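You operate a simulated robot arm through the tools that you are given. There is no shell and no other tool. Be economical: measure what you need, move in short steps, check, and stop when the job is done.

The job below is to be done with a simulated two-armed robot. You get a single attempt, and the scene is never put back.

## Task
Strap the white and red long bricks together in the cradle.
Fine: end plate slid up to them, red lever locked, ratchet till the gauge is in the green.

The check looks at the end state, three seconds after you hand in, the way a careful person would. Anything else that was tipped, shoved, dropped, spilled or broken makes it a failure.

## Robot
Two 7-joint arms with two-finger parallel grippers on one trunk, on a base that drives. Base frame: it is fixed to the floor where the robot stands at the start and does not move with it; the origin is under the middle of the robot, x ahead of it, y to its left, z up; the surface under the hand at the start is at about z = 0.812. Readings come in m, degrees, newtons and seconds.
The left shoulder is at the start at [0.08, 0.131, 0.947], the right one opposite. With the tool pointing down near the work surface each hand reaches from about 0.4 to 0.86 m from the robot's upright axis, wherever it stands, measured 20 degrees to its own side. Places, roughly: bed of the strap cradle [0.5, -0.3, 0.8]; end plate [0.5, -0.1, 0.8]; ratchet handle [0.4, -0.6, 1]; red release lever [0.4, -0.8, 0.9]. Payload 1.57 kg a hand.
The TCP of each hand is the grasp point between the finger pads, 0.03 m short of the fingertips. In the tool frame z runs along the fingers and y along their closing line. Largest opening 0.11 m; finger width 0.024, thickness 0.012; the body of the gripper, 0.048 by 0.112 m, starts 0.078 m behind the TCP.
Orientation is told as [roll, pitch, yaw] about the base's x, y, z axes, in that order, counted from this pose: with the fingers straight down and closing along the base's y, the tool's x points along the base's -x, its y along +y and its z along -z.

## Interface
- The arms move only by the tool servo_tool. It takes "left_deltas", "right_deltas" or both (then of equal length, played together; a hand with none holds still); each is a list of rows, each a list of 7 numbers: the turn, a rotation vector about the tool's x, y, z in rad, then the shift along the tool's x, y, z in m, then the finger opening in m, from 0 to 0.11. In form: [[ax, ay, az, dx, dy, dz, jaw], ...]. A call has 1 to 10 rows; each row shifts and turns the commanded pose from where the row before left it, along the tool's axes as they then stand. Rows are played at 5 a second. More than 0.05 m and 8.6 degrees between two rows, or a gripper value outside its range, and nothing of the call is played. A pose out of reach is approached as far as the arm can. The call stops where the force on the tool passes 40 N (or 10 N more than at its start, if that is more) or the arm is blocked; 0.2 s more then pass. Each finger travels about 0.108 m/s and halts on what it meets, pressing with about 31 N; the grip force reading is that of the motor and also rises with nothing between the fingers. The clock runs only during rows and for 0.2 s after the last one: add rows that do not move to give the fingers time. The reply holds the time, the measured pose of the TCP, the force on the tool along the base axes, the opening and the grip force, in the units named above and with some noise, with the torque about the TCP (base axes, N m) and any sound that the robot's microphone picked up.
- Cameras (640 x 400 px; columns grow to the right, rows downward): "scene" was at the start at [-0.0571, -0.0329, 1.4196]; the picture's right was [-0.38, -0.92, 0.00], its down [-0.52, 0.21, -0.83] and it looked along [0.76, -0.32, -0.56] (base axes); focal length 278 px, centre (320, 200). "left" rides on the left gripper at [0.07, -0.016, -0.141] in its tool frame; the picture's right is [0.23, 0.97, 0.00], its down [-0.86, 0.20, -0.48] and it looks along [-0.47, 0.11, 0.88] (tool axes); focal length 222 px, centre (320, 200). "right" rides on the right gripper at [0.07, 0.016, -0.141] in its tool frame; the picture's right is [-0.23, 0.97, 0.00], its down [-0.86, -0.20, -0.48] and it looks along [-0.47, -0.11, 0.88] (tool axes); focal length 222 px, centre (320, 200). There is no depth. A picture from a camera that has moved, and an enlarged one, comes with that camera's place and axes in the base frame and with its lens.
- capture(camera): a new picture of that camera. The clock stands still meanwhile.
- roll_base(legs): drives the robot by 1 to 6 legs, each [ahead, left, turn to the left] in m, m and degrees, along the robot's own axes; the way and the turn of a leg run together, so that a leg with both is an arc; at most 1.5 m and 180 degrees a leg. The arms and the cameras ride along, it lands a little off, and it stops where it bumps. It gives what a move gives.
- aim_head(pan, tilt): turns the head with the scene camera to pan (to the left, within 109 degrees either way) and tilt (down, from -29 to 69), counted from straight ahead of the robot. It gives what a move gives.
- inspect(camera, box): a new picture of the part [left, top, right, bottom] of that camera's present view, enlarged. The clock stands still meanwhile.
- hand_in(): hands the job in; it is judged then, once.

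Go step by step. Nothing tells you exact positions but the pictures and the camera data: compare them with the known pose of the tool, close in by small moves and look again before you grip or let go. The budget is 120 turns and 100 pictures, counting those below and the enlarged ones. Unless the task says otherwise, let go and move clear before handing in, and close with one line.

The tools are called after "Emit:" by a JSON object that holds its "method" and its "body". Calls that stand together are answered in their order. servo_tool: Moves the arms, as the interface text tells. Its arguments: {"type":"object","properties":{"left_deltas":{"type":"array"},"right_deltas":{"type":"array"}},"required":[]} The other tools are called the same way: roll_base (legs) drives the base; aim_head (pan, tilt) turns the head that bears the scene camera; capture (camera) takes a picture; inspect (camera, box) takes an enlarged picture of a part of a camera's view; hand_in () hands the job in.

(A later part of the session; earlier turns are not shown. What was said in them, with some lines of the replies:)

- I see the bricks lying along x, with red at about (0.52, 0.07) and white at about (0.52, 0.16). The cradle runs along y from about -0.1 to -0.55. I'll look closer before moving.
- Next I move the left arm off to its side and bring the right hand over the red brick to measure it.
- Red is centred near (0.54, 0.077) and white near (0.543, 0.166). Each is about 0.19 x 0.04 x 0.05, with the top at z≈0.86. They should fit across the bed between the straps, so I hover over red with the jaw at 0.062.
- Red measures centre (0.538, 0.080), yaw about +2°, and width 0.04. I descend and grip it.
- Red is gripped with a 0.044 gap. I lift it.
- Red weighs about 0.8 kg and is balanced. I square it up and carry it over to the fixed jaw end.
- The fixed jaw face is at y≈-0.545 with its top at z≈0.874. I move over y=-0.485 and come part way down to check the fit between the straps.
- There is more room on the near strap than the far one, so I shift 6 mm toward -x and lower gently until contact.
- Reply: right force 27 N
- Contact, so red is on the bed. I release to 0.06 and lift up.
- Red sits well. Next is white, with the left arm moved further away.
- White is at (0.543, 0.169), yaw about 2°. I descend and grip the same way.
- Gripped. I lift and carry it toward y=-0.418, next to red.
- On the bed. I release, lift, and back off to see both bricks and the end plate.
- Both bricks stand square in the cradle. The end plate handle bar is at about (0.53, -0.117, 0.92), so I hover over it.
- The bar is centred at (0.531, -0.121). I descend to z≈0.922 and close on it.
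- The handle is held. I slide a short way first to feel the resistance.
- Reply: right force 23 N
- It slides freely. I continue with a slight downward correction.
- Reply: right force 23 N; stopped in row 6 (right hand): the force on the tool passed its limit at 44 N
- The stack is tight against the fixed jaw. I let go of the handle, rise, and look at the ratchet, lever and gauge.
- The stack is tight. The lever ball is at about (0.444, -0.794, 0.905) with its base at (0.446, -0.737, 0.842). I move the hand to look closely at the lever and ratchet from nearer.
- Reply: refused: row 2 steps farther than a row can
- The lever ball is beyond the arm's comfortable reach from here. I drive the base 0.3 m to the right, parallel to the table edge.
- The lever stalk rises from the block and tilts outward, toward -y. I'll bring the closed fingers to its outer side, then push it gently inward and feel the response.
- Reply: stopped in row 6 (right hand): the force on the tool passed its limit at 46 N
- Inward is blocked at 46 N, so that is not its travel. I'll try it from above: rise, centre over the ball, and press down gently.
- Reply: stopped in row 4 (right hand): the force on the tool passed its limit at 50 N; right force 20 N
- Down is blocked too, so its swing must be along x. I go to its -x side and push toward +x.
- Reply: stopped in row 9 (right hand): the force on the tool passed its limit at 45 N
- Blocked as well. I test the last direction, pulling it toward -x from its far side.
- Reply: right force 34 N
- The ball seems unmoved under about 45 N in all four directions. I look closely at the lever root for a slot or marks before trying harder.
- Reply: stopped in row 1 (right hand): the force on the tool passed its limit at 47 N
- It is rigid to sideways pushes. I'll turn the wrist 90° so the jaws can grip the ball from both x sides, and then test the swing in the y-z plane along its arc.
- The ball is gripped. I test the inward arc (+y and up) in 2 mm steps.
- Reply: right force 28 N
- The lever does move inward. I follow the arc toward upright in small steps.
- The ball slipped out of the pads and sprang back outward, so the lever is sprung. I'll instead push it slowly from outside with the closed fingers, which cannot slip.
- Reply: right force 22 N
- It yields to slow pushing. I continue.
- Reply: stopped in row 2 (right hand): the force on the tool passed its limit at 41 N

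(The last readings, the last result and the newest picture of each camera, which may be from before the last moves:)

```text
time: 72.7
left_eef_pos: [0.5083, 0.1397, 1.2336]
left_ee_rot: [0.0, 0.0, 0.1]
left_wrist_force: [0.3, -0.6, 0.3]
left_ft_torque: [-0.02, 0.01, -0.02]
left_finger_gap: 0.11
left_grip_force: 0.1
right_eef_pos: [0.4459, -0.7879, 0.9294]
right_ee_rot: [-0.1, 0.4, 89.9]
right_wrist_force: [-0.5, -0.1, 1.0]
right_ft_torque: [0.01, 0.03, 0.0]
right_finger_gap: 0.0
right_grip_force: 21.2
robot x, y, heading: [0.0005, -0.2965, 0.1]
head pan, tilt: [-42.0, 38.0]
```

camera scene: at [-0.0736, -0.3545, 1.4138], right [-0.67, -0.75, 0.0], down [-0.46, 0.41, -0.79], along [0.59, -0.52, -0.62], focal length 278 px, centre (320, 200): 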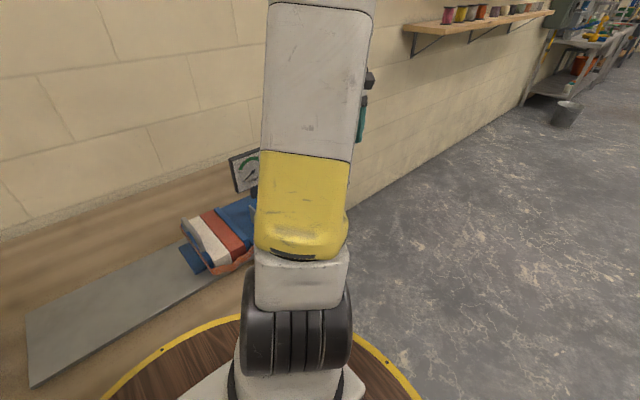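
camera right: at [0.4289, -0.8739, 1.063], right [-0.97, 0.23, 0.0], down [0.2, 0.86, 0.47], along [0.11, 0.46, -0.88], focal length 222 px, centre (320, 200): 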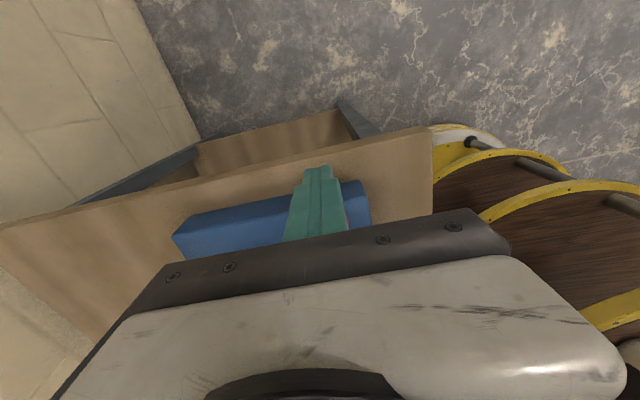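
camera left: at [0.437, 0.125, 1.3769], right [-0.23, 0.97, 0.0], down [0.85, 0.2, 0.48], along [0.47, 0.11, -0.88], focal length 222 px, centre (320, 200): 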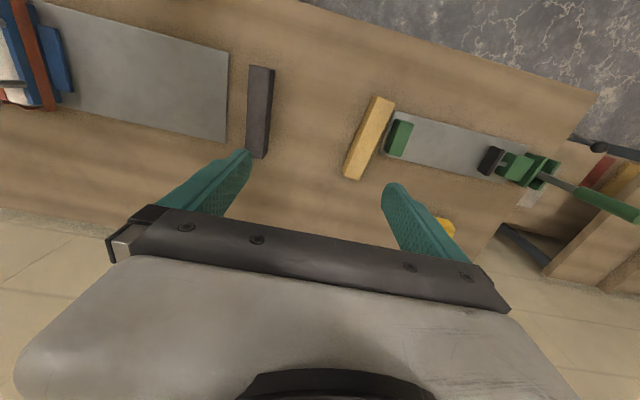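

Emit:
{"method": "servo_tool", "body": {"right_deltas": [[0, 0, 0, -0.003, 0, 0, 0.0], [0, 0, 0, -0.003, 0, 0, 0.0], [0, 0, 0, -0.003, 0, 0, 0.0], [0, 0, 0, -0.003, 0, 0, 0.0], [0, 0, 0, -0.003, 0, 0, 0.0], [0, 0, 0, -0.003, 0, 0, 0.0], [0, 0, 0, -0.003, 0, 0, 0.0], [0, 0, 0, -0.003, 0, 0, 0.0]]}}

Emit:
{"method": "capture", "body": {"camera": "right"}}

Emit:
{"method": "capture", "body": {"camera": "scene"}}

```text
time: 74.5
left_eef_pos: [0.5082, 0.1403, 1.2349]
left_ee_rot: [0.0, 0.0, 0.2]
left_wrist_force: [0.6, 0.7, -0.8]
left_ft_torque: [-0.03, -0.01, -0.01]
left_finger_gap: 0.11
left_grip_force: 0.0
right_eef_pos: [0.4449, -0.7659, 0.9295]
right_ee_rot: [-0.1, 0.4, 89.8]
right_wrist_force: [0.3, -0.5, 0.0]
right_ft_torque: [0.0, -0.04, 0.0]
right_finger_gap: 0.0
right_grip_force: 21.1
robot x, y, heading: [-0.0003, -0.2938, 0.3]
head pan, tilt: [-42.0, 38.0]
```

```text
40 pictures are left
camera right: at [0.4291, -0.8343, 1.0713], right [-0.97, 0.23, 0.0], down [0.2, 0.86, 0.47], along [0.11, 0.46, -0.88], focal length 222 px, centre (320, 200)
```

right: 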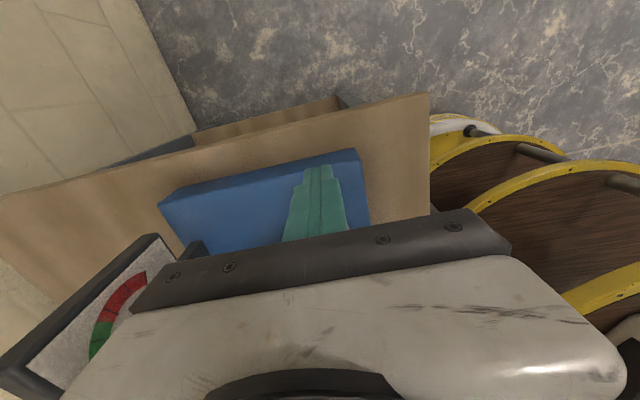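

```text
39 pictures are left
camera scene: at [-0.0737, -0.3548, 1.4138], right [-0.67, -0.75, 0.0], down [-0.46, 0.41, -0.79], along [0.59, -0.53, -0.62], focal length 278 px, centre (320, 200)
```

scene: 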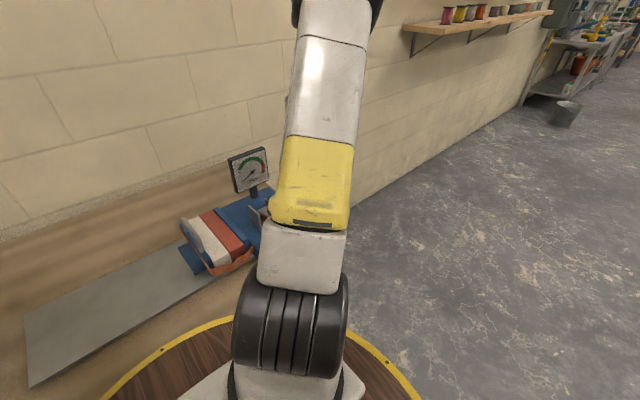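

Contact has vanished and the ball isn't on the outer side, so it has probably flipped inward. I rise and back off to check.

Emit:
{"method": "servo_tool", "body": {"right_deltas": [[0, 0, 0, 0.02, 0, -0.03, 0.0], [0, 0, 0, 0.03, 0, -0.04, 0.0], [0, 0, 0, 0.02, 0, -0.04, 0.0], [0, 0, 0, 0, 0, 0, 0.0]]}}

Emit:
{"method": "capture", "body": {"camera": "right"}}

```text
time: 75.5
left_eef_pos: [0.5082, 0.1404, 1.2354]
left_ee_rot: [0.0, -0.1, 0.1]
left_wrist_force: [0.2, 0.3, -0.4]
left_ft_torque: [0.01, -0.01, -0.02]
left_finger_gap: 0.1099
left_grip_force: 0.1
right_eef_pos: [0.4466, -0.8341, 1.0407]
right_ee_rot: [0.0, 0.2, 89.8]
right_wrist_force: [1.0, -0.3, 0.7]
right_ft_torque: [0.0, 0.03, -0.03]
right_finger_gap: 0.0
right_grip_force: 21.4
robot x, y, heading: [0.0027, -0.2963, -0.1]
head pan, tilt: [-42.0, 38.0]
```

```text
38 pictures are left
camera right: at [0.4294, -0.9029, 1.182], right [-0.97, 0.23, 0.0], down [0.2, 0.86, 0.47], along [0.11, 0.46, -0.88], focal length 222 px, centre (320, 200)
```

right: 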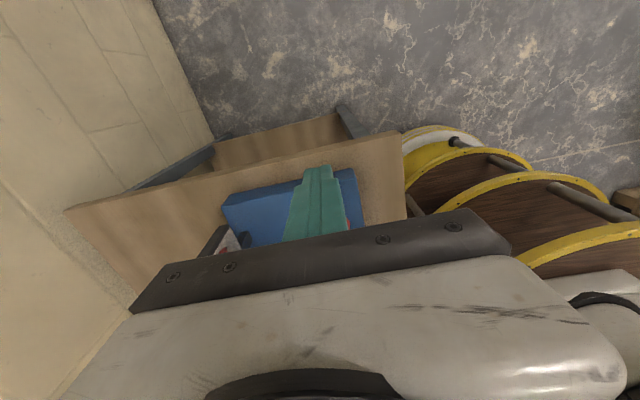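

The ball now shows at about y≈-0.70, so it flipped inward past centre. I turn the wrist back and look from above.

Emit:
{"method": "servo_tool", "body": {"right_deltas": [[0, 0, 0.14, 0, 0, -0.03, 0.0], [0, 0, 0.14, 0, 0, -0.03, 0.0], [0, 0, 0.14, 0, 0, -0.03, 0.0], [0, 0, 0.14, 0, 0, 0, 0.0], [0, 0, 0.14, 0, 0, 0, 0.0], [0, 0, 0.14, 0, 0, 0, 0.0], [0, 0, 0.14, 0, 0, 0, 0.0], [0, 0, 0.14, 0, 0, 0, 0.0], [0, 0, 0.14, 0, 0, 0, 0.0], [0, 0, 0.14, 0, 0, 0, 0.0]]}}

Emit:
{"method": "servo_tool", "body": {"right_deltas": [[0, 0, 0.14, 0, 0.03, 0, 0.0], [0, 0, 0.025, 0.03, 0.03, 0, 0.0], [0, 0, 0, 0.03, 0.02, 0, 0.0], [0, 0, 0, 0.03, 0.0, 0, 0.0], [0, 0, 0, 0, 0.0, 0, 0.0]]}}

Emit:
{"method": "inspect", "body": {"camera": "right", "box": [240, 60, 520, 235]}}

```text
time: 77.7
left_eef_pos: [0.5084, 0.14, 1.2348]
left_ee_rot: [0.0, 0.0, 0.2]
left_wrist_force: [0.3, 0.7, 0.2]
left_ft_torque: [0.01, -0.01, 0.03]
left_finger_gap: 0.11
left_grip_force: 0.2
right_eef_pos: [0.4457, -0.8344, 1.1303]
right_ee_rot: [-0.4, 0.0, 9.5]
right_wrist_force: [0.2, -0.3, 0.6]
right_ft_torque: [0.0, -0.04, -0.03]
right_finger_gap: 0.0
right_grip_force: 20.9
robot x, y, heading: [0.0016, -0.2983, 0.3]
head pan, tilt: [-42.0, 38.0]
```

```text
time: 78.9
left_eef_pos: [0.5086, 0.1404, 1.235]
left_ee_rot: [0.0, 0.0, 0.4]
left_wrist_force: [0.8, -0.1, 0.0]
left_ft_torque: [-0.01, 0.0, 0.02]
left_finger_gap: 0.1099
left_grip_force: 0.1
right_eef_pos: [0.3495, -0.7557, 1.1269]
right_ee_rot: [-0.3, -0.2, 0.1]
right_wrist_force: [0.3, 0.3, -0.1]
right_ft_torque: [0.01, 0.02, 0.05]
right_finger_gap: 0.0
right_grip_force: 21.0
robot x, y, heading: [-0.0007, -0.2947, 0.4]
head pan, tilt: [-42.0, 38.0]
```

```text
2.29 times, centred on (380, 148) of right
camera zoom: at [0.2796, -0.7387, 1.2676], right [0.23, 0.97, -0.01], down [0.85, -0.2, 0.48], along [0.47, -0.11, -0.88], focal length 508 px, centre (183, 320)
```

zoom: 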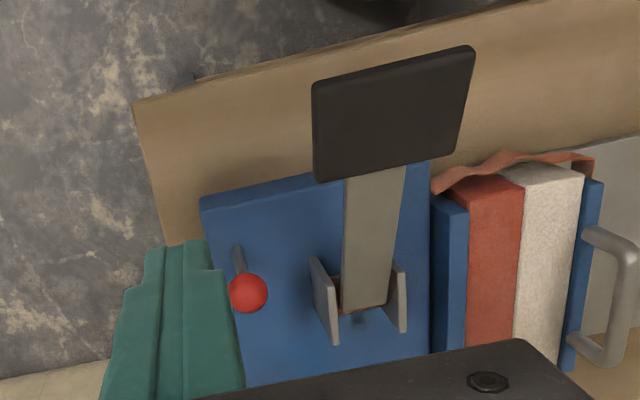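

The lever now stands upright, with the ball at about (0.447, -0.729, 0.933). I check whether upright is its stop by a gentle push further inward.

Emit:
{"method": "servo_tool", "body": {"right_deltas": [[0, 0, 0, -0.04, -0.03, 0, 0.0], [0, 0, 0, -0.045, -0.005, 0, 0.0], [0, 0, 0, -0.012, 0, 0.045, 0.0], [0, 0, 0, 0, 0, 0.05, 0.0], [0, 0, 0, 0, 0, 0.045, 0.0], [0, 0, 0, 0, 0, 0.04, 0.0], [0, 0, 0, 0, 0, 0, 0.0]]}}

Emit:
{"method": "servo_tool", "body": {"right_deltas": [[0, 0, 0, 0, 0.025, 0, 0.0], [0, 0, 0, 0, 0.005, 0, 0.0], [0, 0, 0, 0, 0.002, 0, 0.0], [0, 0, 0, 0, 0.002, 0, 0.0], [0, 0, 0, 0, 0.002, 0, 0.0], [0, 0, 0, 0, 0.002, 0, 0.0], [0, 0, 0, 0, 0.002, 0, 0.0], [0, 0, 0, 0, 0.002, 0, 0.0], [0, 0, 0, 0, 0.002, 0, 0.0], [0, 0, 0, 0, 0.002, 0, 0.0]]}}

Emit:
{"method": "capture", "body": {"camera": "right"}}

```text
time: 80.5
left_eef_pos: [0.5074, 0.1406, 1.2345]
left_ee_rot: [0.0, 0.0, 0.3]
left_wrist_force: [-0.1, 0.9, 0.1]
left_ft_torque: [0.02, 0.0, -0.01]
left_finger_gap: 0.1096
left_grip_force: 0.1
right_eef_pos: [0.4467, -0.7906, 0.9501]
right_ee_rot: [-0.3, -0.1, 0.2]
right_wrist_force: [0.1, -0.2, -0.3]
right_ft_torque: [0.01, -0.04, -0.01]
right_finger_gap: 0.0003
right_grip_force: 20.9
robot x, y, heading: [-0.0026, -0.296, 0.1]
head pan, tilt: [-42.0, 38.0]
```

```text
time: 82.5
left_eef_pos: [0.509, 0.1386, 1.2362]
left_ee_rot: [0.0, 0.1, 0.2]
left_wrist_force: [0.7, -0.8, 0.5]
left_ft_torque: [0.02, -0.02, 0.0]
left_finger_gap: 0.1098
left_grip_force: 0.1
right_eef_pos: [0.4461, -0.7538, 0.9498]
right_ee_rot: [-1.0, -0.3, -0.2]
right_wrist_force: [3.3, -12.4, -6.0]
right_ft_torque: [-0.16, -0.01, -0.02]
right_finger_gap: 0.0
right_grip_force: 21.1
robot x, y, heading: [-0.0034, -0.2958, 0.3]
head pan, tilt: [-42.0, 38.0]
stopped in row 10 (right hand): the force on the tool passed its limit at 43 N (the readings are from after the stop); the commanded pose is now the measured one
```

```text
36 pictures are left
camera right: at [0.376, -0.736, 1.0905], right [0.23, 0.97, -0.01], down [0.85, -0.2, 0.49], along [0.47, -0.12, -0.87], focal length 222 px, centre (320, 200)
```

right: 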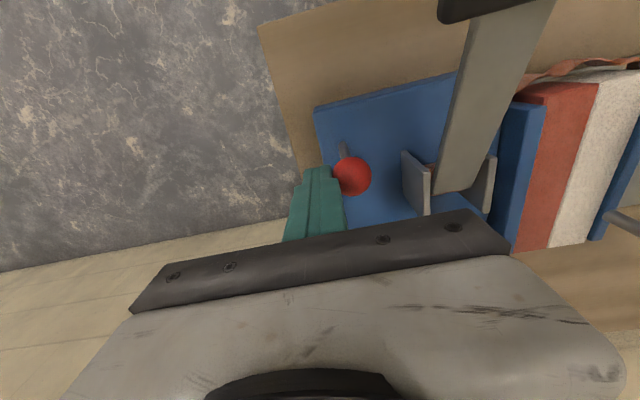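

Upright is a hard stop, so I take the lever as locked. Now the ratchet paddle, at about (0.339, -0.638, 0.976): I hover over it with open jaws.

Emit:
{"method": "servo_tool", "body": {"right_deltas": [[-0.017, 0.005, -0.005, 0, -0.02, 0, 0.0], [0, 0, 0, 0, 0, -0.05, 0.0], [0, 0, 0, 0, 0, -0.05, 0.05], [0, 0, 0, 0.02, 0, -0.04, 0.11], [0, 0, 0, 0.029, 0.036, 0, 0.11], [0, 0, 0, 0.029, 0.036, 0, 0.11], [0, 0, 0, 0.029, 0.036, 0, 0.11], [0, 0, 0, 0, 0.028, 0, 0.11], [0, 0, 0, 0, 0.0, 0, 0.11]]}}

Emit:
{"method": "capture", "body": {"camera": "right"}}

Emit:
{"method": "inspect", "body": {"camera": "scene", "box": [170, 110, 370, 260]}}

```text
time: 84.5
left_eef_pos: [0.508, 0.1396, 1.2352]
left_ee_rot: [0.0, 0.1, 0.2]
left_wrist_force: [0.5, 0.1, -0.2]
left_ft_torque: [-0.01, -0.01, 0.02]
left_finger_gap: 0.1103
left_grip_force: 0.1
right_eef_pos: [0.3381, -0.637, 1.09]
right_ee_rot: [0.2, 0.0, 0.1]
right_wrist_force: [0.2, -0.4, 0.1]
right_ft_torque: [0.0, -0.02, 0.01]
right_finger_gap: 0.1099
right_grip_force: 0.0
robot x, y, heading: [0.0011, -0.2988, 0.2]
head pan, tilt: [-42.0, 38.0]
```

```text
35 pictures are left
camera right: at [0.2683, -0.6215, 1.2326], right [0.22, 0.97, 0.0], down [0.86, -0.2, 0.48], along [0.47, -0.1, -0.88], focal length 222 px, centre (320, 200)
```

right: 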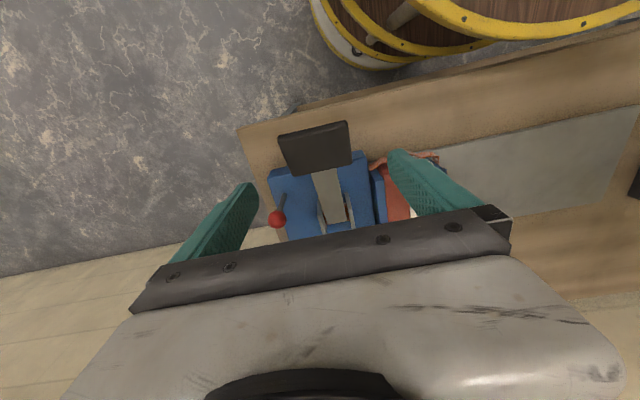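

```text
2.67 times, centred on (270, 185) of scene
camera zoom: at [-0.0738, -0.3551, 1.4138], right [-0.67, -0.74, 0.0], down [-0.46, 0.41, -0.79], along [0.59, -0.53, -0.62], focal length 742 px, centre (453, 240)
```

zoom: 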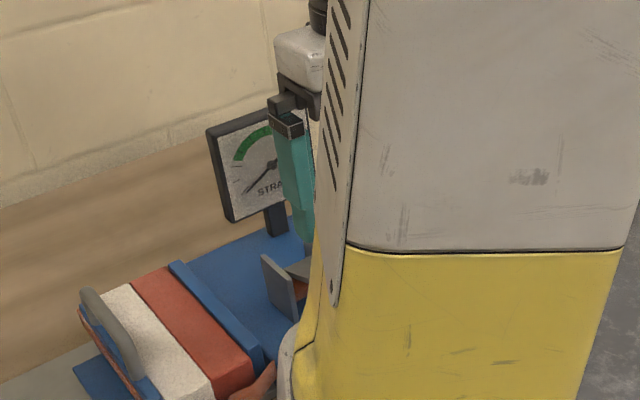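

Emit:
{"method": "servo_tool", "body": {"right_deltas": [[0, 0, 0, 0, -0.003, 0.04, 0.11], [0, 0, 0, 0, 0, 0.04, 0.11], [0, 0, 0, 0, 0, 0.035, 0.11], [0, 0, 0, 0, 0, 0, 0.11], [0, 0, 0, 0, 0, 0, 0.05], [0, 0, 0, 0, 0, 0, 0.05], [0, 0, 0, 0, 0, 0, 0.05]]}}

Emit:
{"method": "capture", "body": {"camera": "right"}}

```text
time: 86.1
left_eef_pos: [0.5076, 0.1387, 1.2354]
left_ee_rot: [0.1, 0.0, 0.2]
left_wrist_force: [0.8, -0.3, -0.3]
left_ft_torque: [0.02, 0.03, -0.01]
left_finger_gap: 0.1099
left_grip_force: 0.0
right_eef_pos: [0.3375, -0.64, 0.9771]
right_ee_rot: [0.2, 0.0, 0.1]
right_wrist_force: [0.4, -7.3, -12.0]
right_ft_torque: [-1.63, -0.11, -0.43]
right_finger_gap: 0.0796
right_grip_force: 45.5
robot x, y, heading: [0.0016, -0.301, 0.2]
head pan, tilt: [-42.0, 38.0]
```

```text
33 pictures are left
camera right: at [0.2685, -0.6251, 1.1183], right [0.23, 0.97, 0.0], down [0.86, -0.2, 0.48], along [0.47, -0.11, -0.88], focal length 222 px, centre (320, 200)
```

right: 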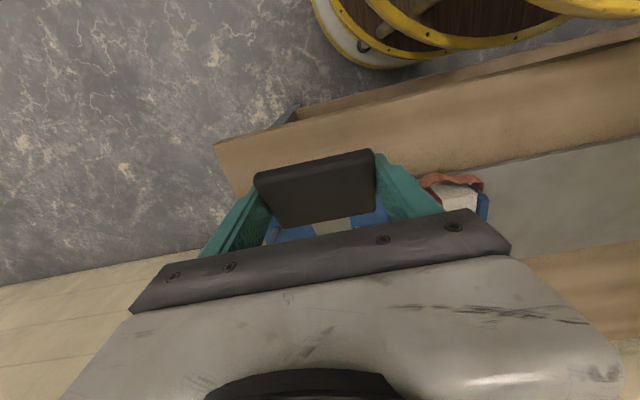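

The paddle is gripped at 0.080. I test the down stroke slowly along its arc.

Emit:
{"method": "servo_tool", "body": {"right_deltas": [[0, 0, 0, 0.002, 0, 0.0032, 0.05], [0, 0, 0, 0.002, 0, 0.0032, 0.05], [0, 0, 0, 0.002, 0, 0.0032, 0.05], [0, 0, 0, 0.002, 0, 0.0033, 0.05], [0, 0, 0, 0.002, 0, 0.0033, 0.05], [0, 0, 0, 0.002, 0, 0.0034, 0.05], [0, 0, 0, 0, 0, 0, 0.05]]}}

```text
time: 87.7
left_eef_pos: [0.5087, 0.1392, 1.2352]
left_ee_rot: [0.1, 0.1, 0.2]
left_wrist_force: [0.6, 0.4, -0.1]
left_ft_torque: [-0.01, -0.02, -0.04]
left_finger_gap: 0.1099
left_grip_force: 0.1
right_eef_pos: [0.3298, -0.6403, 0.9558]
right_ee_rot: [0.0, -0.1, 0.2]
right_wrist_force: [20.9, -6.8, 1.1]
right_ft_torque: [-1.28, -1.2, -0.5]
right_finger_gap: 0.0793
right_grip_force: 45.2
robot x, y, heading: [-0.002, -0.299, 0.2]
head pan, tilt: [-42.0, 38.0]
```

Emit:
{"method": "servo_tool", "body": {"right_deltas": [[0, 0, 0, -0.002, 0, 0.003, 0.05], [0, 0, 0, 0, 0, 0.004, 0.05], [0, 0, 0, 0.001, 0, 0.004, 0.05], [0, 0, 0, 0.001, 0, 0.004, 0.05], [0, 0, 0, 0.001, 0, 0.004, 0.05], [0, 0, 0, 0.001, 0, 0.004, 0.05], [0, 0, 0, 0, 0, 0, 0.05]]}}

Emit:
{"method": "capture", "body": {"camera": "right"}}

Emit:
{"method": "inspect", "body": {"camera": "scene", "box": [170, 110, 370, 260]}}

```text
time: 89.3
left_eef_pos: [0.5082, 0.1383, 1.2368]
left_ee_rot: [0.0, 0.0, 0.3]
left_wrist_force: [-0.1, 0.6, 0.4]
left_ft_torque: [0.01, -0.04, -0.02]
left_finger_gap: 0.1099
left_grip_force: 0.1
right_eef_pos: [0.3231, -0.6411, 0.9336]
right_ee_rot: [0.2, -0.1, 0.1]
right_wrist_force: [-10.7, -21.8, 11.9]
right_ft_torque: [-1.16, -1.21, -0.91]
right_finger_gap: 0.0797
right_grip_force: 44.9
robot x, y, heading: [0.0063, -0.2986, -0.0]
head pan, tilt: [-42.0, 38.0]
```

```text
32 pictures are left
camera right: at [0.2542, -0.6252, 1.0751], right [0.23, 0.97, 0.0], down [0.86, -0.2, 0.48], along [0.47, -0.11, -0.88], focal length 222 px, centre (320, 200)
```

right: 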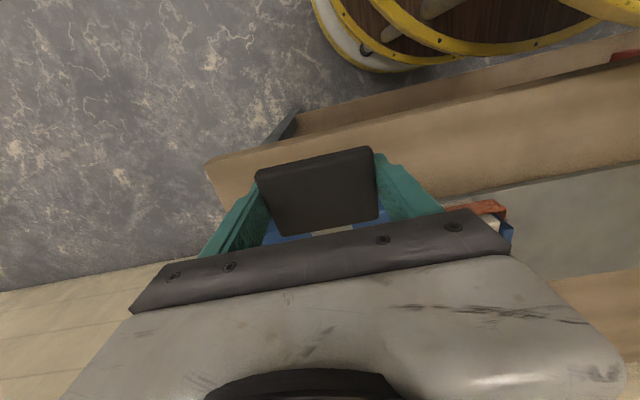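

```text
2.67 times, centred on (270, 185) of scene
camera zoom: at [-0.0745, -0.3558, 1.4138], right [-0.67, -0.74, 0.0], down [-0.46, 0.41, -0.79], along [0.59, -0.53, -0.62], focal length 742 px, centre (453, 240)
```

zoom: 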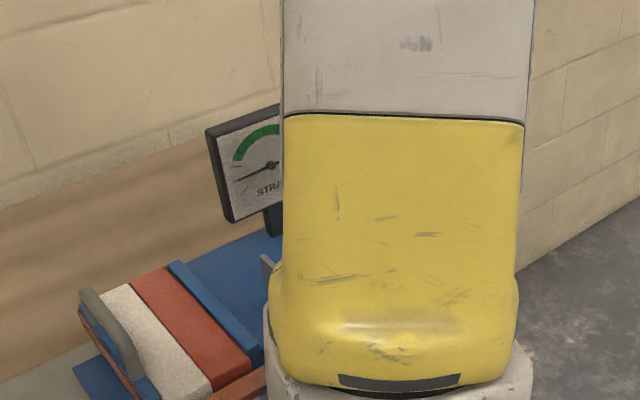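

Pressing down tightens it: the needle moved and the strap pulled straight. I continue the stroke in small steps while watching the gauge.

Emit:
{"method": "servo_tool", "body": {"right_deltas": [[0, 0, 0, -0.001, 0, 0.003, 0.05], [0, 0, 0, 0, 0, 0.003, 0.05], [0, 0, 0, 0, 0, 0.003, 0.05], [0, 0, 0, 0.0005, 0, 0.003, 0.05], [0, 0, 0, 0, 0, 0, 0.05]]}}

Emit:
{"method": "inspect", "body": {"camera": "scene", "box": [210, 130, 290, 190]}}

```text
time: 89.9
left_eef_pos: [0.5089, 0.1385, 1.2345]
left_ee_rot: [0.0, -0.1, 0.2]
left_wrist_force: [0.1, -0.3, 0.3]
left_ft_torque: [0.01, 0.0, 0.01]
left_finger_gap: 0.1098
left_grip_force: 0.0
right_eef_pos: [0.3228, -0.6411, 0.9295]
right_ee_rot: [0.3, 0.2, 0.0]
right_wrist_force: [-6.7, -2.8, 5.5]
right_ft_torque: [-0.47, -0.37, 0.16]
right_finger_gap: 0.0797
right_grip_force: 45.3
robot x, y, heading: [0.0044, -0.2974, 0.2]
head pan, tilt: [-42.0, 38.0]
stopped in row 2 (right hand): the force on the tool passed its limit at 41 N (the readings are from after the stop); the commanded pose is now the measured one
```

```text
6.67 times, centred on (250, 160) of scene
camera zoom: at [-0.0744, -0.3552, 1.4138], right [-0.67, -0.74, 0.0], down [-0.46, 0.41, -0.79], along [0.59, -0.53, -0.62], focal length 1856 px, centre (787, 467)
```

zoom: 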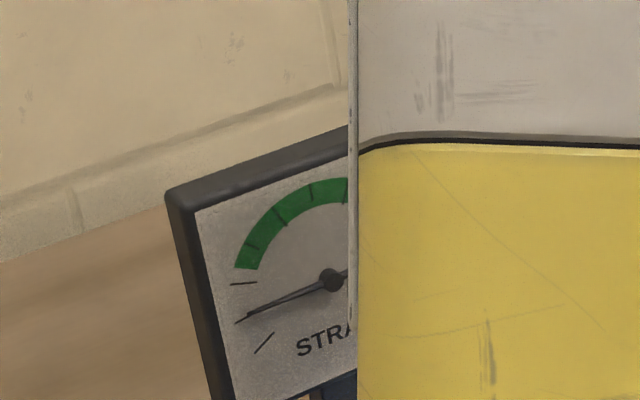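

Emit:
{"method": "servo_tool", "body": {"right_deltas": [[0, 0, 0, 0, 0, 0.002, 0.05], [0, 0, 0, 0, 0, 0.002, 0.05], [0, 0, 0, 0, 0, 0.002, 0.05], [0, 0, 0, 0, 0, 0.002, 0.05], [0, 0, 0, 0, 0, 0.002, 0.05], [0, 0, 0, 0, 0, 0.002, 0.05], [0, 0, 0, 0, 0, 0.002, 0.05], [0, 0, 0, 0, 0, 0.002, 0.05]]}}

Emit:
{"method": "inspect", "body": {"camera": "scene", "box": [210, 130, 290, 190]}}

```text
time: 91.7
left_eef_pos: [0.5075, 0.1389, 1.2364]
left_ee_rot: [0.0, 0.0, 0.1]
left_wrist_force: [0.2, 0.4, 0.5]
left_ft_torque: [0.01, 0.01, -0.03]
left_finger_gap: 0.1097
left_grip_force: 0.0
right_eef_pos: [0.3221, -0.6406, 0.9121]
right_ee_rot: [0.3, 0.3, 0.0]
right_wrist_force: [-31.2, -17.3, 12.8]
right_ft_torque: [-0.03, -1.28, 0.21]
right_finger_gap: 0.08
right_grip_force: 44.8
robot x, y, heading: [0.0021, -0.3019, 0.1]
head pan, tilt: [-42.0, 38.0]
```

```text
6.67 times, centred on (250, 160) of scene
camera zoom: at [-0.0755, -0.3556, 1.4137], right [-0.67, -0.74, 0.0], down [-0.46, 0.41, -0.79], along [0.59, -0.53, -0.62], focal length 1856 px, centre (787, 467)
```

zoom: 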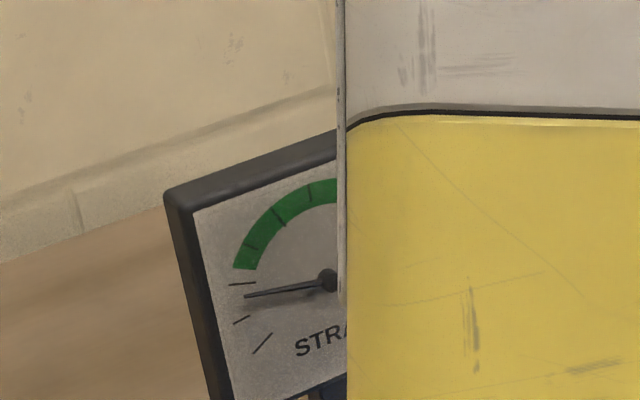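

Emit:
{"method": "servo_tool", "body": {"right_deltas": [[0, 0, 0, 0.003, 0, 0.001, 0.05], [0, 0, 0, 0.001, 0, 0.002, 0.05], [0, 0, 0, 0, 0, 0.0025, 0.05], [0, 0, 0, 0, 0, 0.0025, 0.05], [0, 0, 0, 0, 0, 0.0025, 0.05], [0, 0, 0, 0, 0, 0.0025, 0.05], [0, 0, 0, 0, 0, 0.0025, 0.05], [0, 0, 0, 0, 0, 0.0025, 0.05]]}}

Emit:
{"method": "inspect", "body": {"camera": "scene", "box": [210, 130, 290, 190]}}

```text
time: 93.5
left_eef_pos: [0.5092, 0.1385, 1.2341]
left_ee_rot: [0.1, 0.0, 0.0]
left_wrist_force: [0.0, 0.2, 0.9]
left_ft_torque: [0.01, 0.02, -0.01]
left_finger_gap: 0.1102
left_grip_force: 0.0
right_eef_pos: [0.3222, -0.6404, 0.8943]
right_ee_rot: [0.2, 0.0, 0.1]
right_wrist_force: [4.8, -9.5, 11.8]
right_ft_torque: [-0.76, -1.48, -0.54]
right_finger_gap: 0.0799
right_grip_force: 45.1
robot x, y, heading: [0.0006, -0.2996, -0.2]
head pan, tilt: [-42.0, 38.0]
```

```text
6.67 times, centred on (250, 160) of scene
camera zoom: at [-0.0739, -0.3553, 1.4138], right [-0.67, -0.74, 0.0], down [-0.46, 0.41, -0.79], along [0.59, -0.53, -0.62], focal length 1856 px, centre (787, 467)
```

zoom: 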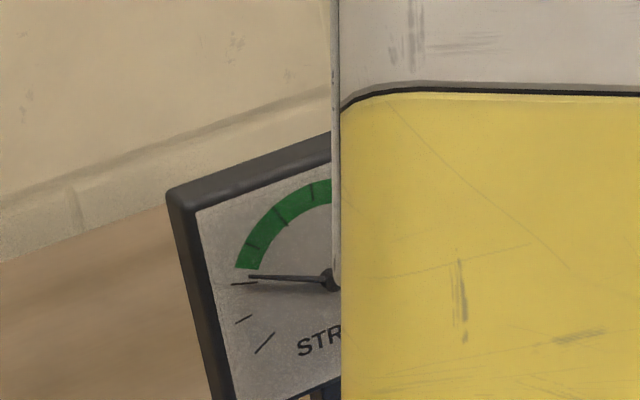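

Emit:
{"method": "servo_tool", "body": {"right_deltas": [[0, 0, 0, 0, 0, 0.0025, 0.05], [0, 0, 0, 0, 0, 0.0025, 0.05], [0, 0, 0, 0, 0, 0.0025, 0.05], [0, 0, 0, -0.0005, 0, 0.0025, 0.05], [0, 0, 0, -0.0005, 0, 0.0025, 0.05], [0, 0, 0, -0.0005, 0, 0.0025, 0.05], [0, 0, 0, -0.0005, 0, 0.0025, 0.05], [0, 0, 0, -0.0005, 0, 0.0025, 0.05]]}}

Emit:
{"method": "inspect", "body": {"camera": "scene", "box": [210, 130, 290, 190]}}

```text
time: 95.3
left_eef_pos: [0.5088, 0.1374, 1.2357]
left_ee_rot: [0.0, 0.0, 0.1]
left_wrist_force: [0.1, 0.5, -0.5]
left_ft_torque: [0.0, 0.0, 0.01]
left_finger_gap: 0.11
left_grip_force: 0.1
right_eef_pos: [0.3216, -0.641, 0.8744]
right_ee_rot: [0.2, 0.2, 0.0]
right_wrist_force: [11.3, -10.5, 14.1]
right_ft_torque: [-0.57, -1.49, -0.22]
right_finger_gap: 0.0798
right_grip_force: 44.9
robot x, y, heading: [0.0024, -0.2999, 0.4]
head pan, tilt: [-42.0, 38.0]
```

```text
6.67 times, centred on (250, 160) of scene
camera zoom: at [-0.0738, -0.3553, 1.4139], right [-0.67, -0.74, 0.0], down [-0.46, 0.41, -0.79], along [0.59, -0.53, -0.62], focal length 1856 px, centre (787, 467)
```

zoom: 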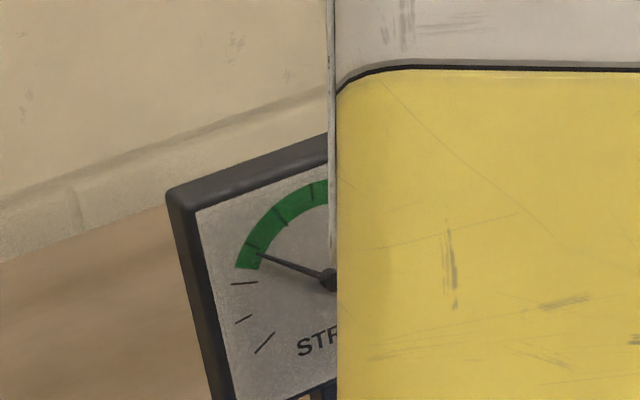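

The needle has entered the green. I go a bit further toward mid-green.

Emit:
{"method": "servo_tool", "body": {"right_deltas": [[0, 0, 0, -0.001, 0, 0.0025, 0.05], [0, 0, 0, -0.0008, 0, 0.0025, 0.05], [0, 0, 0, -0.0008, 0, 0.0025, 0.05], [0, 0, 0, -0.0008, 0, 0.0025, 0.05], [0, 0, 0, -0.0008, 0, 0.0025, 0.05], [0, 0, 0, 0, 0, 0, 0.05]]}}

Emit:
{"method": "inspect", "body": {"camera": "scene", "box": [210, 130, 290, 190]}}

Emit:
{"method": "capture", "body": {"camera": "right"}}

```text
time: 96.7
left_eef_pos: [0.5086, 0.1378, 1.2347]
left_ee_rot: [0.0, 0.0, 0.1]
left_wrist_force: [-0.5, -0.6, 0.0]
left_ft_torque: [0.01, 0.0, -0.03]
left_finger_gap: 0.1101
left_grip_force: 0.1
right_eef_pos: [0.3254, -0.6412, 0.862]
right_ee_rot: [0.3, 0.4, -0.1]
right_wrist_force: [-13.4, -19.0, 6.4]
right_ft_torque: [-0.95, -0.66, 1.12]
right_finger_gap: 0.0799
right_grip_force: 44.7
robot x, y, heading: [0.0017, -0.2998, 0.2]
head pan, tilt: [-42.0, 38.0]
```

```text
6.67 times, centred on (250, 160) of scene
camera zoom: at [-0.0747, -0.3557, 1.4138], right [-0.67, -0.74, 0.0], down [-0.46, 0.41, -0.79], along [0.59, -0.53, -0.62], focal length 1856 px, centre (787, 467)
```

zoom: 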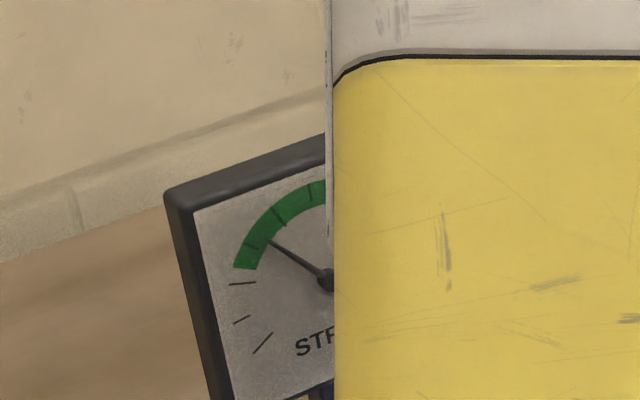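

```text
25 pictures are left
camera right: at [0.2562, -0.6253, 1.0036], right [0.23, 0.97, 0.0], down [0.86, -0.2, 0.47], along [0.46, -0.1, -0.88], focal length 222 px, centre (320, 200)
```

right: 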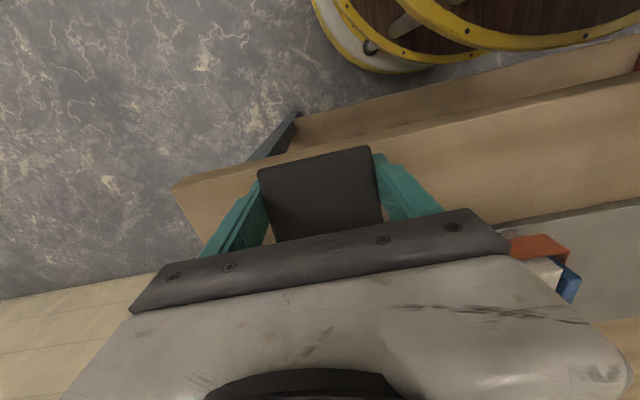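

Emit:
{"method": "servo_tool", "body": {"right_deltas": [[0, 0, 0, 0, 0, 0.002, 0.05], [0, 0, 0, -0.0005, 0, 0.002, 0.05], [0, 0, 0, -0.0005, 0, 0.002, 0.05], [0, 0, 0, -0.0005, 0, 0.002, 0.05], [0, 0, 0, 0, 0, 0, 0.05]]}}

Emit:
{"method": "inspect", "body": {"camera": "scene", "box": [210, 130, 290, 190]}}

```text
time: 97.9
left_eef_pos: [0.5083, 0.1383, 1.2356]
left_ee_rot: [0.0, -0.1, 0.2]
left_wrist_force: [-0.2, 0.0, -0.2]
left_ft_torque: [0.02, -0.02, 0.01]
left_finger_gap: 0.1102
left_grip_force: 0.1
right_eef_pos: [0.3262, -0.6412, 0.8547]
right_ee_rot: [0.1, 0.3, -0.1]
right_wrist_force: [-23.3, -24.5, 5.1]
right_ft_torque: [-0.19, -1.11, 0.25]
right_finger_gap: 0.0796
right_grip_force: 45.6
robot x, y, heading: [0.0019, -0.2965, 0.2]
head pan, tilt: [-42.0, 38.0]
```

```text
6.67 times, centred on (250, 160) of scene
camera zoom: at [-0.0749, -0.3559, 1.4138], right [-0.67, -0.74, 0.0], down [-0.46, 0.41, -0.79], along [0.59, -0.53, -0.62], focal length 1856 px, centre (787, 467)
```

zoom: 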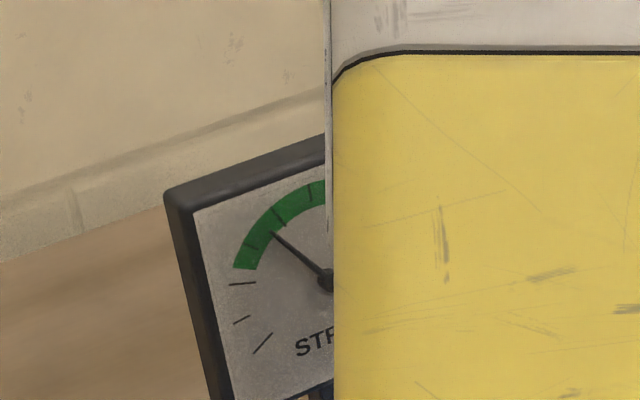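

Well inside the green. I release the paddle, rise clear, and check that the tension holds.

Emit:
{"method": "servo_tool", "body": {"right_deltas": [[0, 0, 0, 0, 0, 0, 0.08], [0, 0, 0, 0, 0, 0, 0.11], [0, 0, 0, 0, 0, 0, 0.11], [0, 0, 0, 0, 0, -0.02, 0.11], [0, 0, 0, 0, 0, -0.04, 0.11], [0, 0, 0, 0, 0, -0.05, 0.11], [0, 0, 0, 0, 0, -0.05, 0.11], [0, 0, 0, 0, 0, -0.05, 0.11], [0, 0, 0, 0.02, 0, -0.04, 0.11]]}}

Emit:
{"method": "capture", "body": {"camera": "right"}}

Emit:
{"method": "capture", "body": {"camera": "scene"}}

```text
time: 99.9
left_eef_pos: [0.5097, 0.1388, 1.2344]
left_ee_rot: [0.0, 0.0, 0.2]
left_wrist_force: [-0.1, 0.2, 0.0]
left_ft_torque: [-0.01, 0.04, 0.01]
left_finger_gap: 0.11
left_grip_force: 0.0
right_eef_pos: [0.3095, -0.6398, 1.1031]
right_ee_rot: [0.2, 0.3, 0.1]
right_wrist_force: [-0.2, 0.7, -0.2]
right_ft_torque: [-0.02, 0.06, -0.01]
right_finger_gap: 0.1099
right_grip_force: 0.0
robot x, y, heading: [-0.0046, -0.2965, 0.0]
head pan, tilt: [-42.0, 38.0]
```

```text
23 pictures are left
camera right: at [0.2401, -0.6248, 1.2458], right [0.23, 0.97, 0.0], down [0.86, -0.2, 0.47], along [0.46, -0.1, -0.88], focal length 222 px, centre (320, 200)
```

right: 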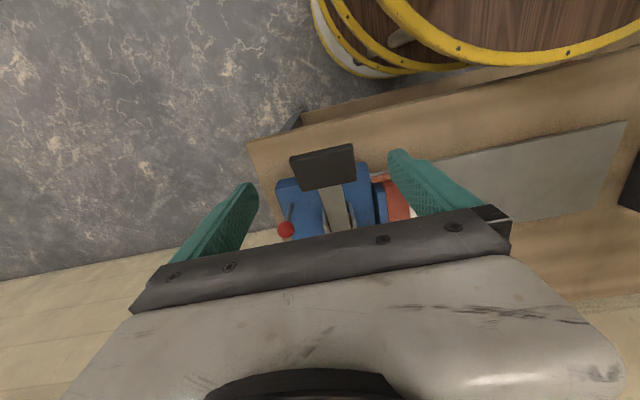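

```text
22 pictures are left
camera scene: at [-0.0735, -0.3552, 1.4139], right [-0.67, -0.74, 0.0], down [-0.46, 0.41, -0.79], along [0.59, -0.53, -0.62], focal length 278 px, centre (320, 200)
```

scene: 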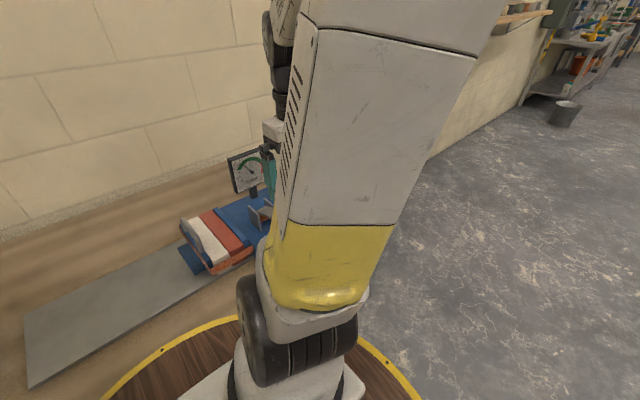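

Emit:
{"method": "inspect", "body": {"camera": "scene", "box": [170, 130, 290, 280]}}

Emit:
{"method": "inspect", "body": {"camera": "scene", "box": [215, 140, 285, 200]}}

```text
2.67 times, centred on (230, 205) of scene
camera zoom: at [-0.0735, -0.3552, 1.4139], right [-0.67, -0.74, 0.0], down [-0.46, 0.41, -0.79], along [0.59, -0.53, -0.62], focal length 742 px, centre (560, 187)
```

zoom: 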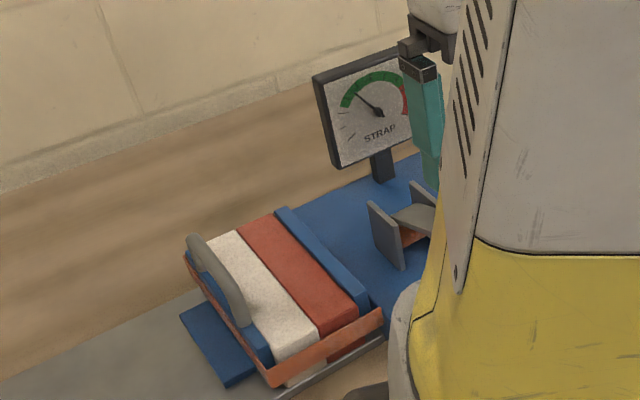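

```text
6.67 times, centred on (250, 170) of scene
camera zoom: at [-0.0735, -0.3552, 1.4139], right [-0.67, -0.74, 0.0], down [-0.46, 0.41, -0.79], along [0.59, -0.53, -0.62], focal length 1856 px, centre (787, 400)
```

zoom: 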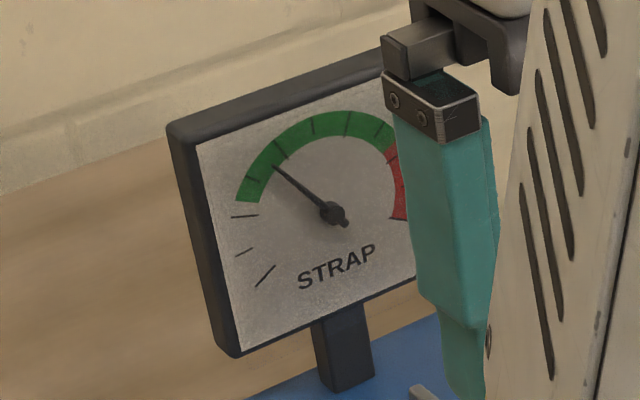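

The tension holds in the green and the strap is taut round the bricks. I move the hand clear sideways and do a final check of lever, gauge and surroundings.

Emit:
{"method": "servo_tool", "body": {"right_deltas": [[0, 0, 0, 0, -0.02, -0.04, 0.11], [0, 0, 0, 0, -0.045, -0.02, 0.11], [0, 0, 0, 0, -0.045, -0.01, 0.11], [0, 0, 0, 0, -0.045, 0, 0.11], [0, 0, 0, 0, -0.04, 0, 0.11], [0, 0, 0, 0, 0, 0, 0.11], [0, 0, 0, 0, 0, 0, 0.11], [0, 0, 0, 0, 0, 0, 0.11]]}}

Emit:
{"method": "capture", "body": {"camera": "right"}}

Emit:
{"method": "inspect", "body": {"camera": "scene", "box": [215, 140, 285, 200]}}

Emit:
{"method": "capture", "body": {"camera": "left"}}

```text
time: 101.7
left_eef_pos: [0.5088, 0.1384, 1.2344]
left_ee_rot: [0.0, -0.1, 0.1]
left_wrist_force: [-0.3, -0.4, 0.0]
left_ft_torque: [0.0, -0.01, -0.02]
left_finger_gap: 0.11
left_grip_force: 0.0
right_eef_pos: [0.309, -0.834, 1.1725]
right_ee_rot: [0.2, 0.2, -0.1]
right_wrist_force: [-0.2, -0.4, 0.8]
right_ft_torque: [0.01, 0.01, -0.04]
right_finger_gap: 0.1102
right_grip_force: 0.0
robot x, y, heading: [0.0019, -0.2962, 0.1]
head pan, tilt: [-42.0, 38.0]
```

```text
19 pictures are left
camera right: at [0.2393, -0.8191, 1.3158], right [0.23, 0.97, 0.0], down [0.86, -0.2, 0.47], along [0.46, -0.11, -0.88], focal length 222 px, centre (320, 200)
```

right: 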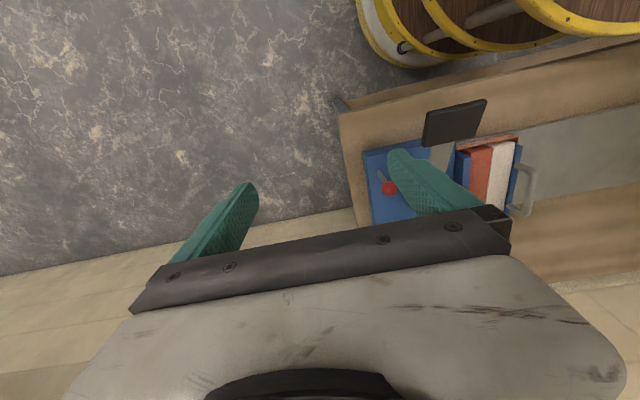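

```text
6.67 times, centred on (250, 170) of scene
camera zoom: at [-0.0739, -0.3552, 1.4138], right [-0.67, -0.74, 0.0], down [-0.46, 0.41, -0.79], along [0.59, -0.53, -0.62], focal length 1856 px, centre (787, 400)
```

zoom: 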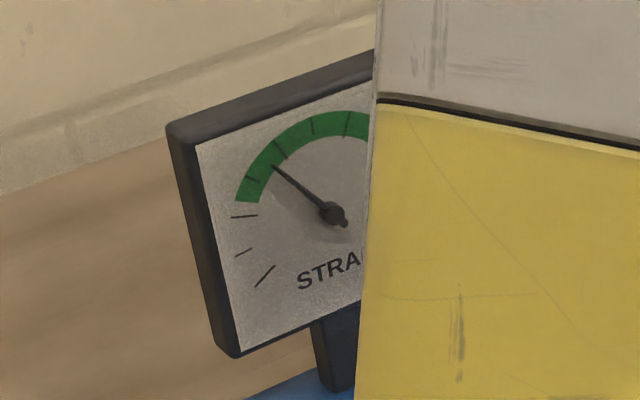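

```text
17 pictures are left
camera left: at [0.4382, 0.1226, 1.3769], right [-0.23, 0.97, 0.0], down [0.85, 0.2, 0.48], along [0.47, 0.11, -0.88], focal length 222 px, centre (320, 200)
```

left: 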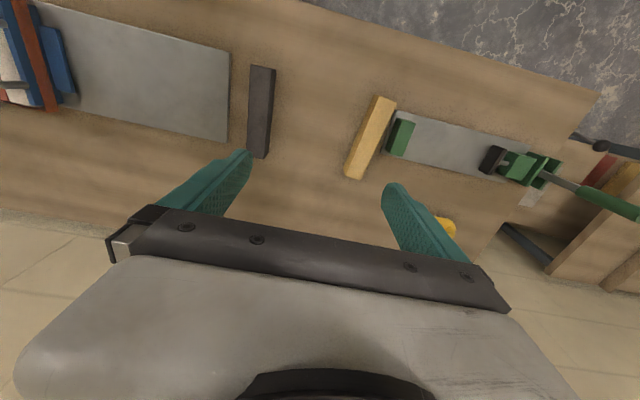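

The gauge is steady in the green, the lever stands at its stop, the strap is taut, and nothing else has moved. I hand in.

Emit:
{"method": "hand_in", "body": {}}

```text
The job is handed in.
```

The white and red bricks are strapped together in the cradle, with the end plate up against them, the red lever upright at its stop, and the gauge steady about a third of the way into the green.
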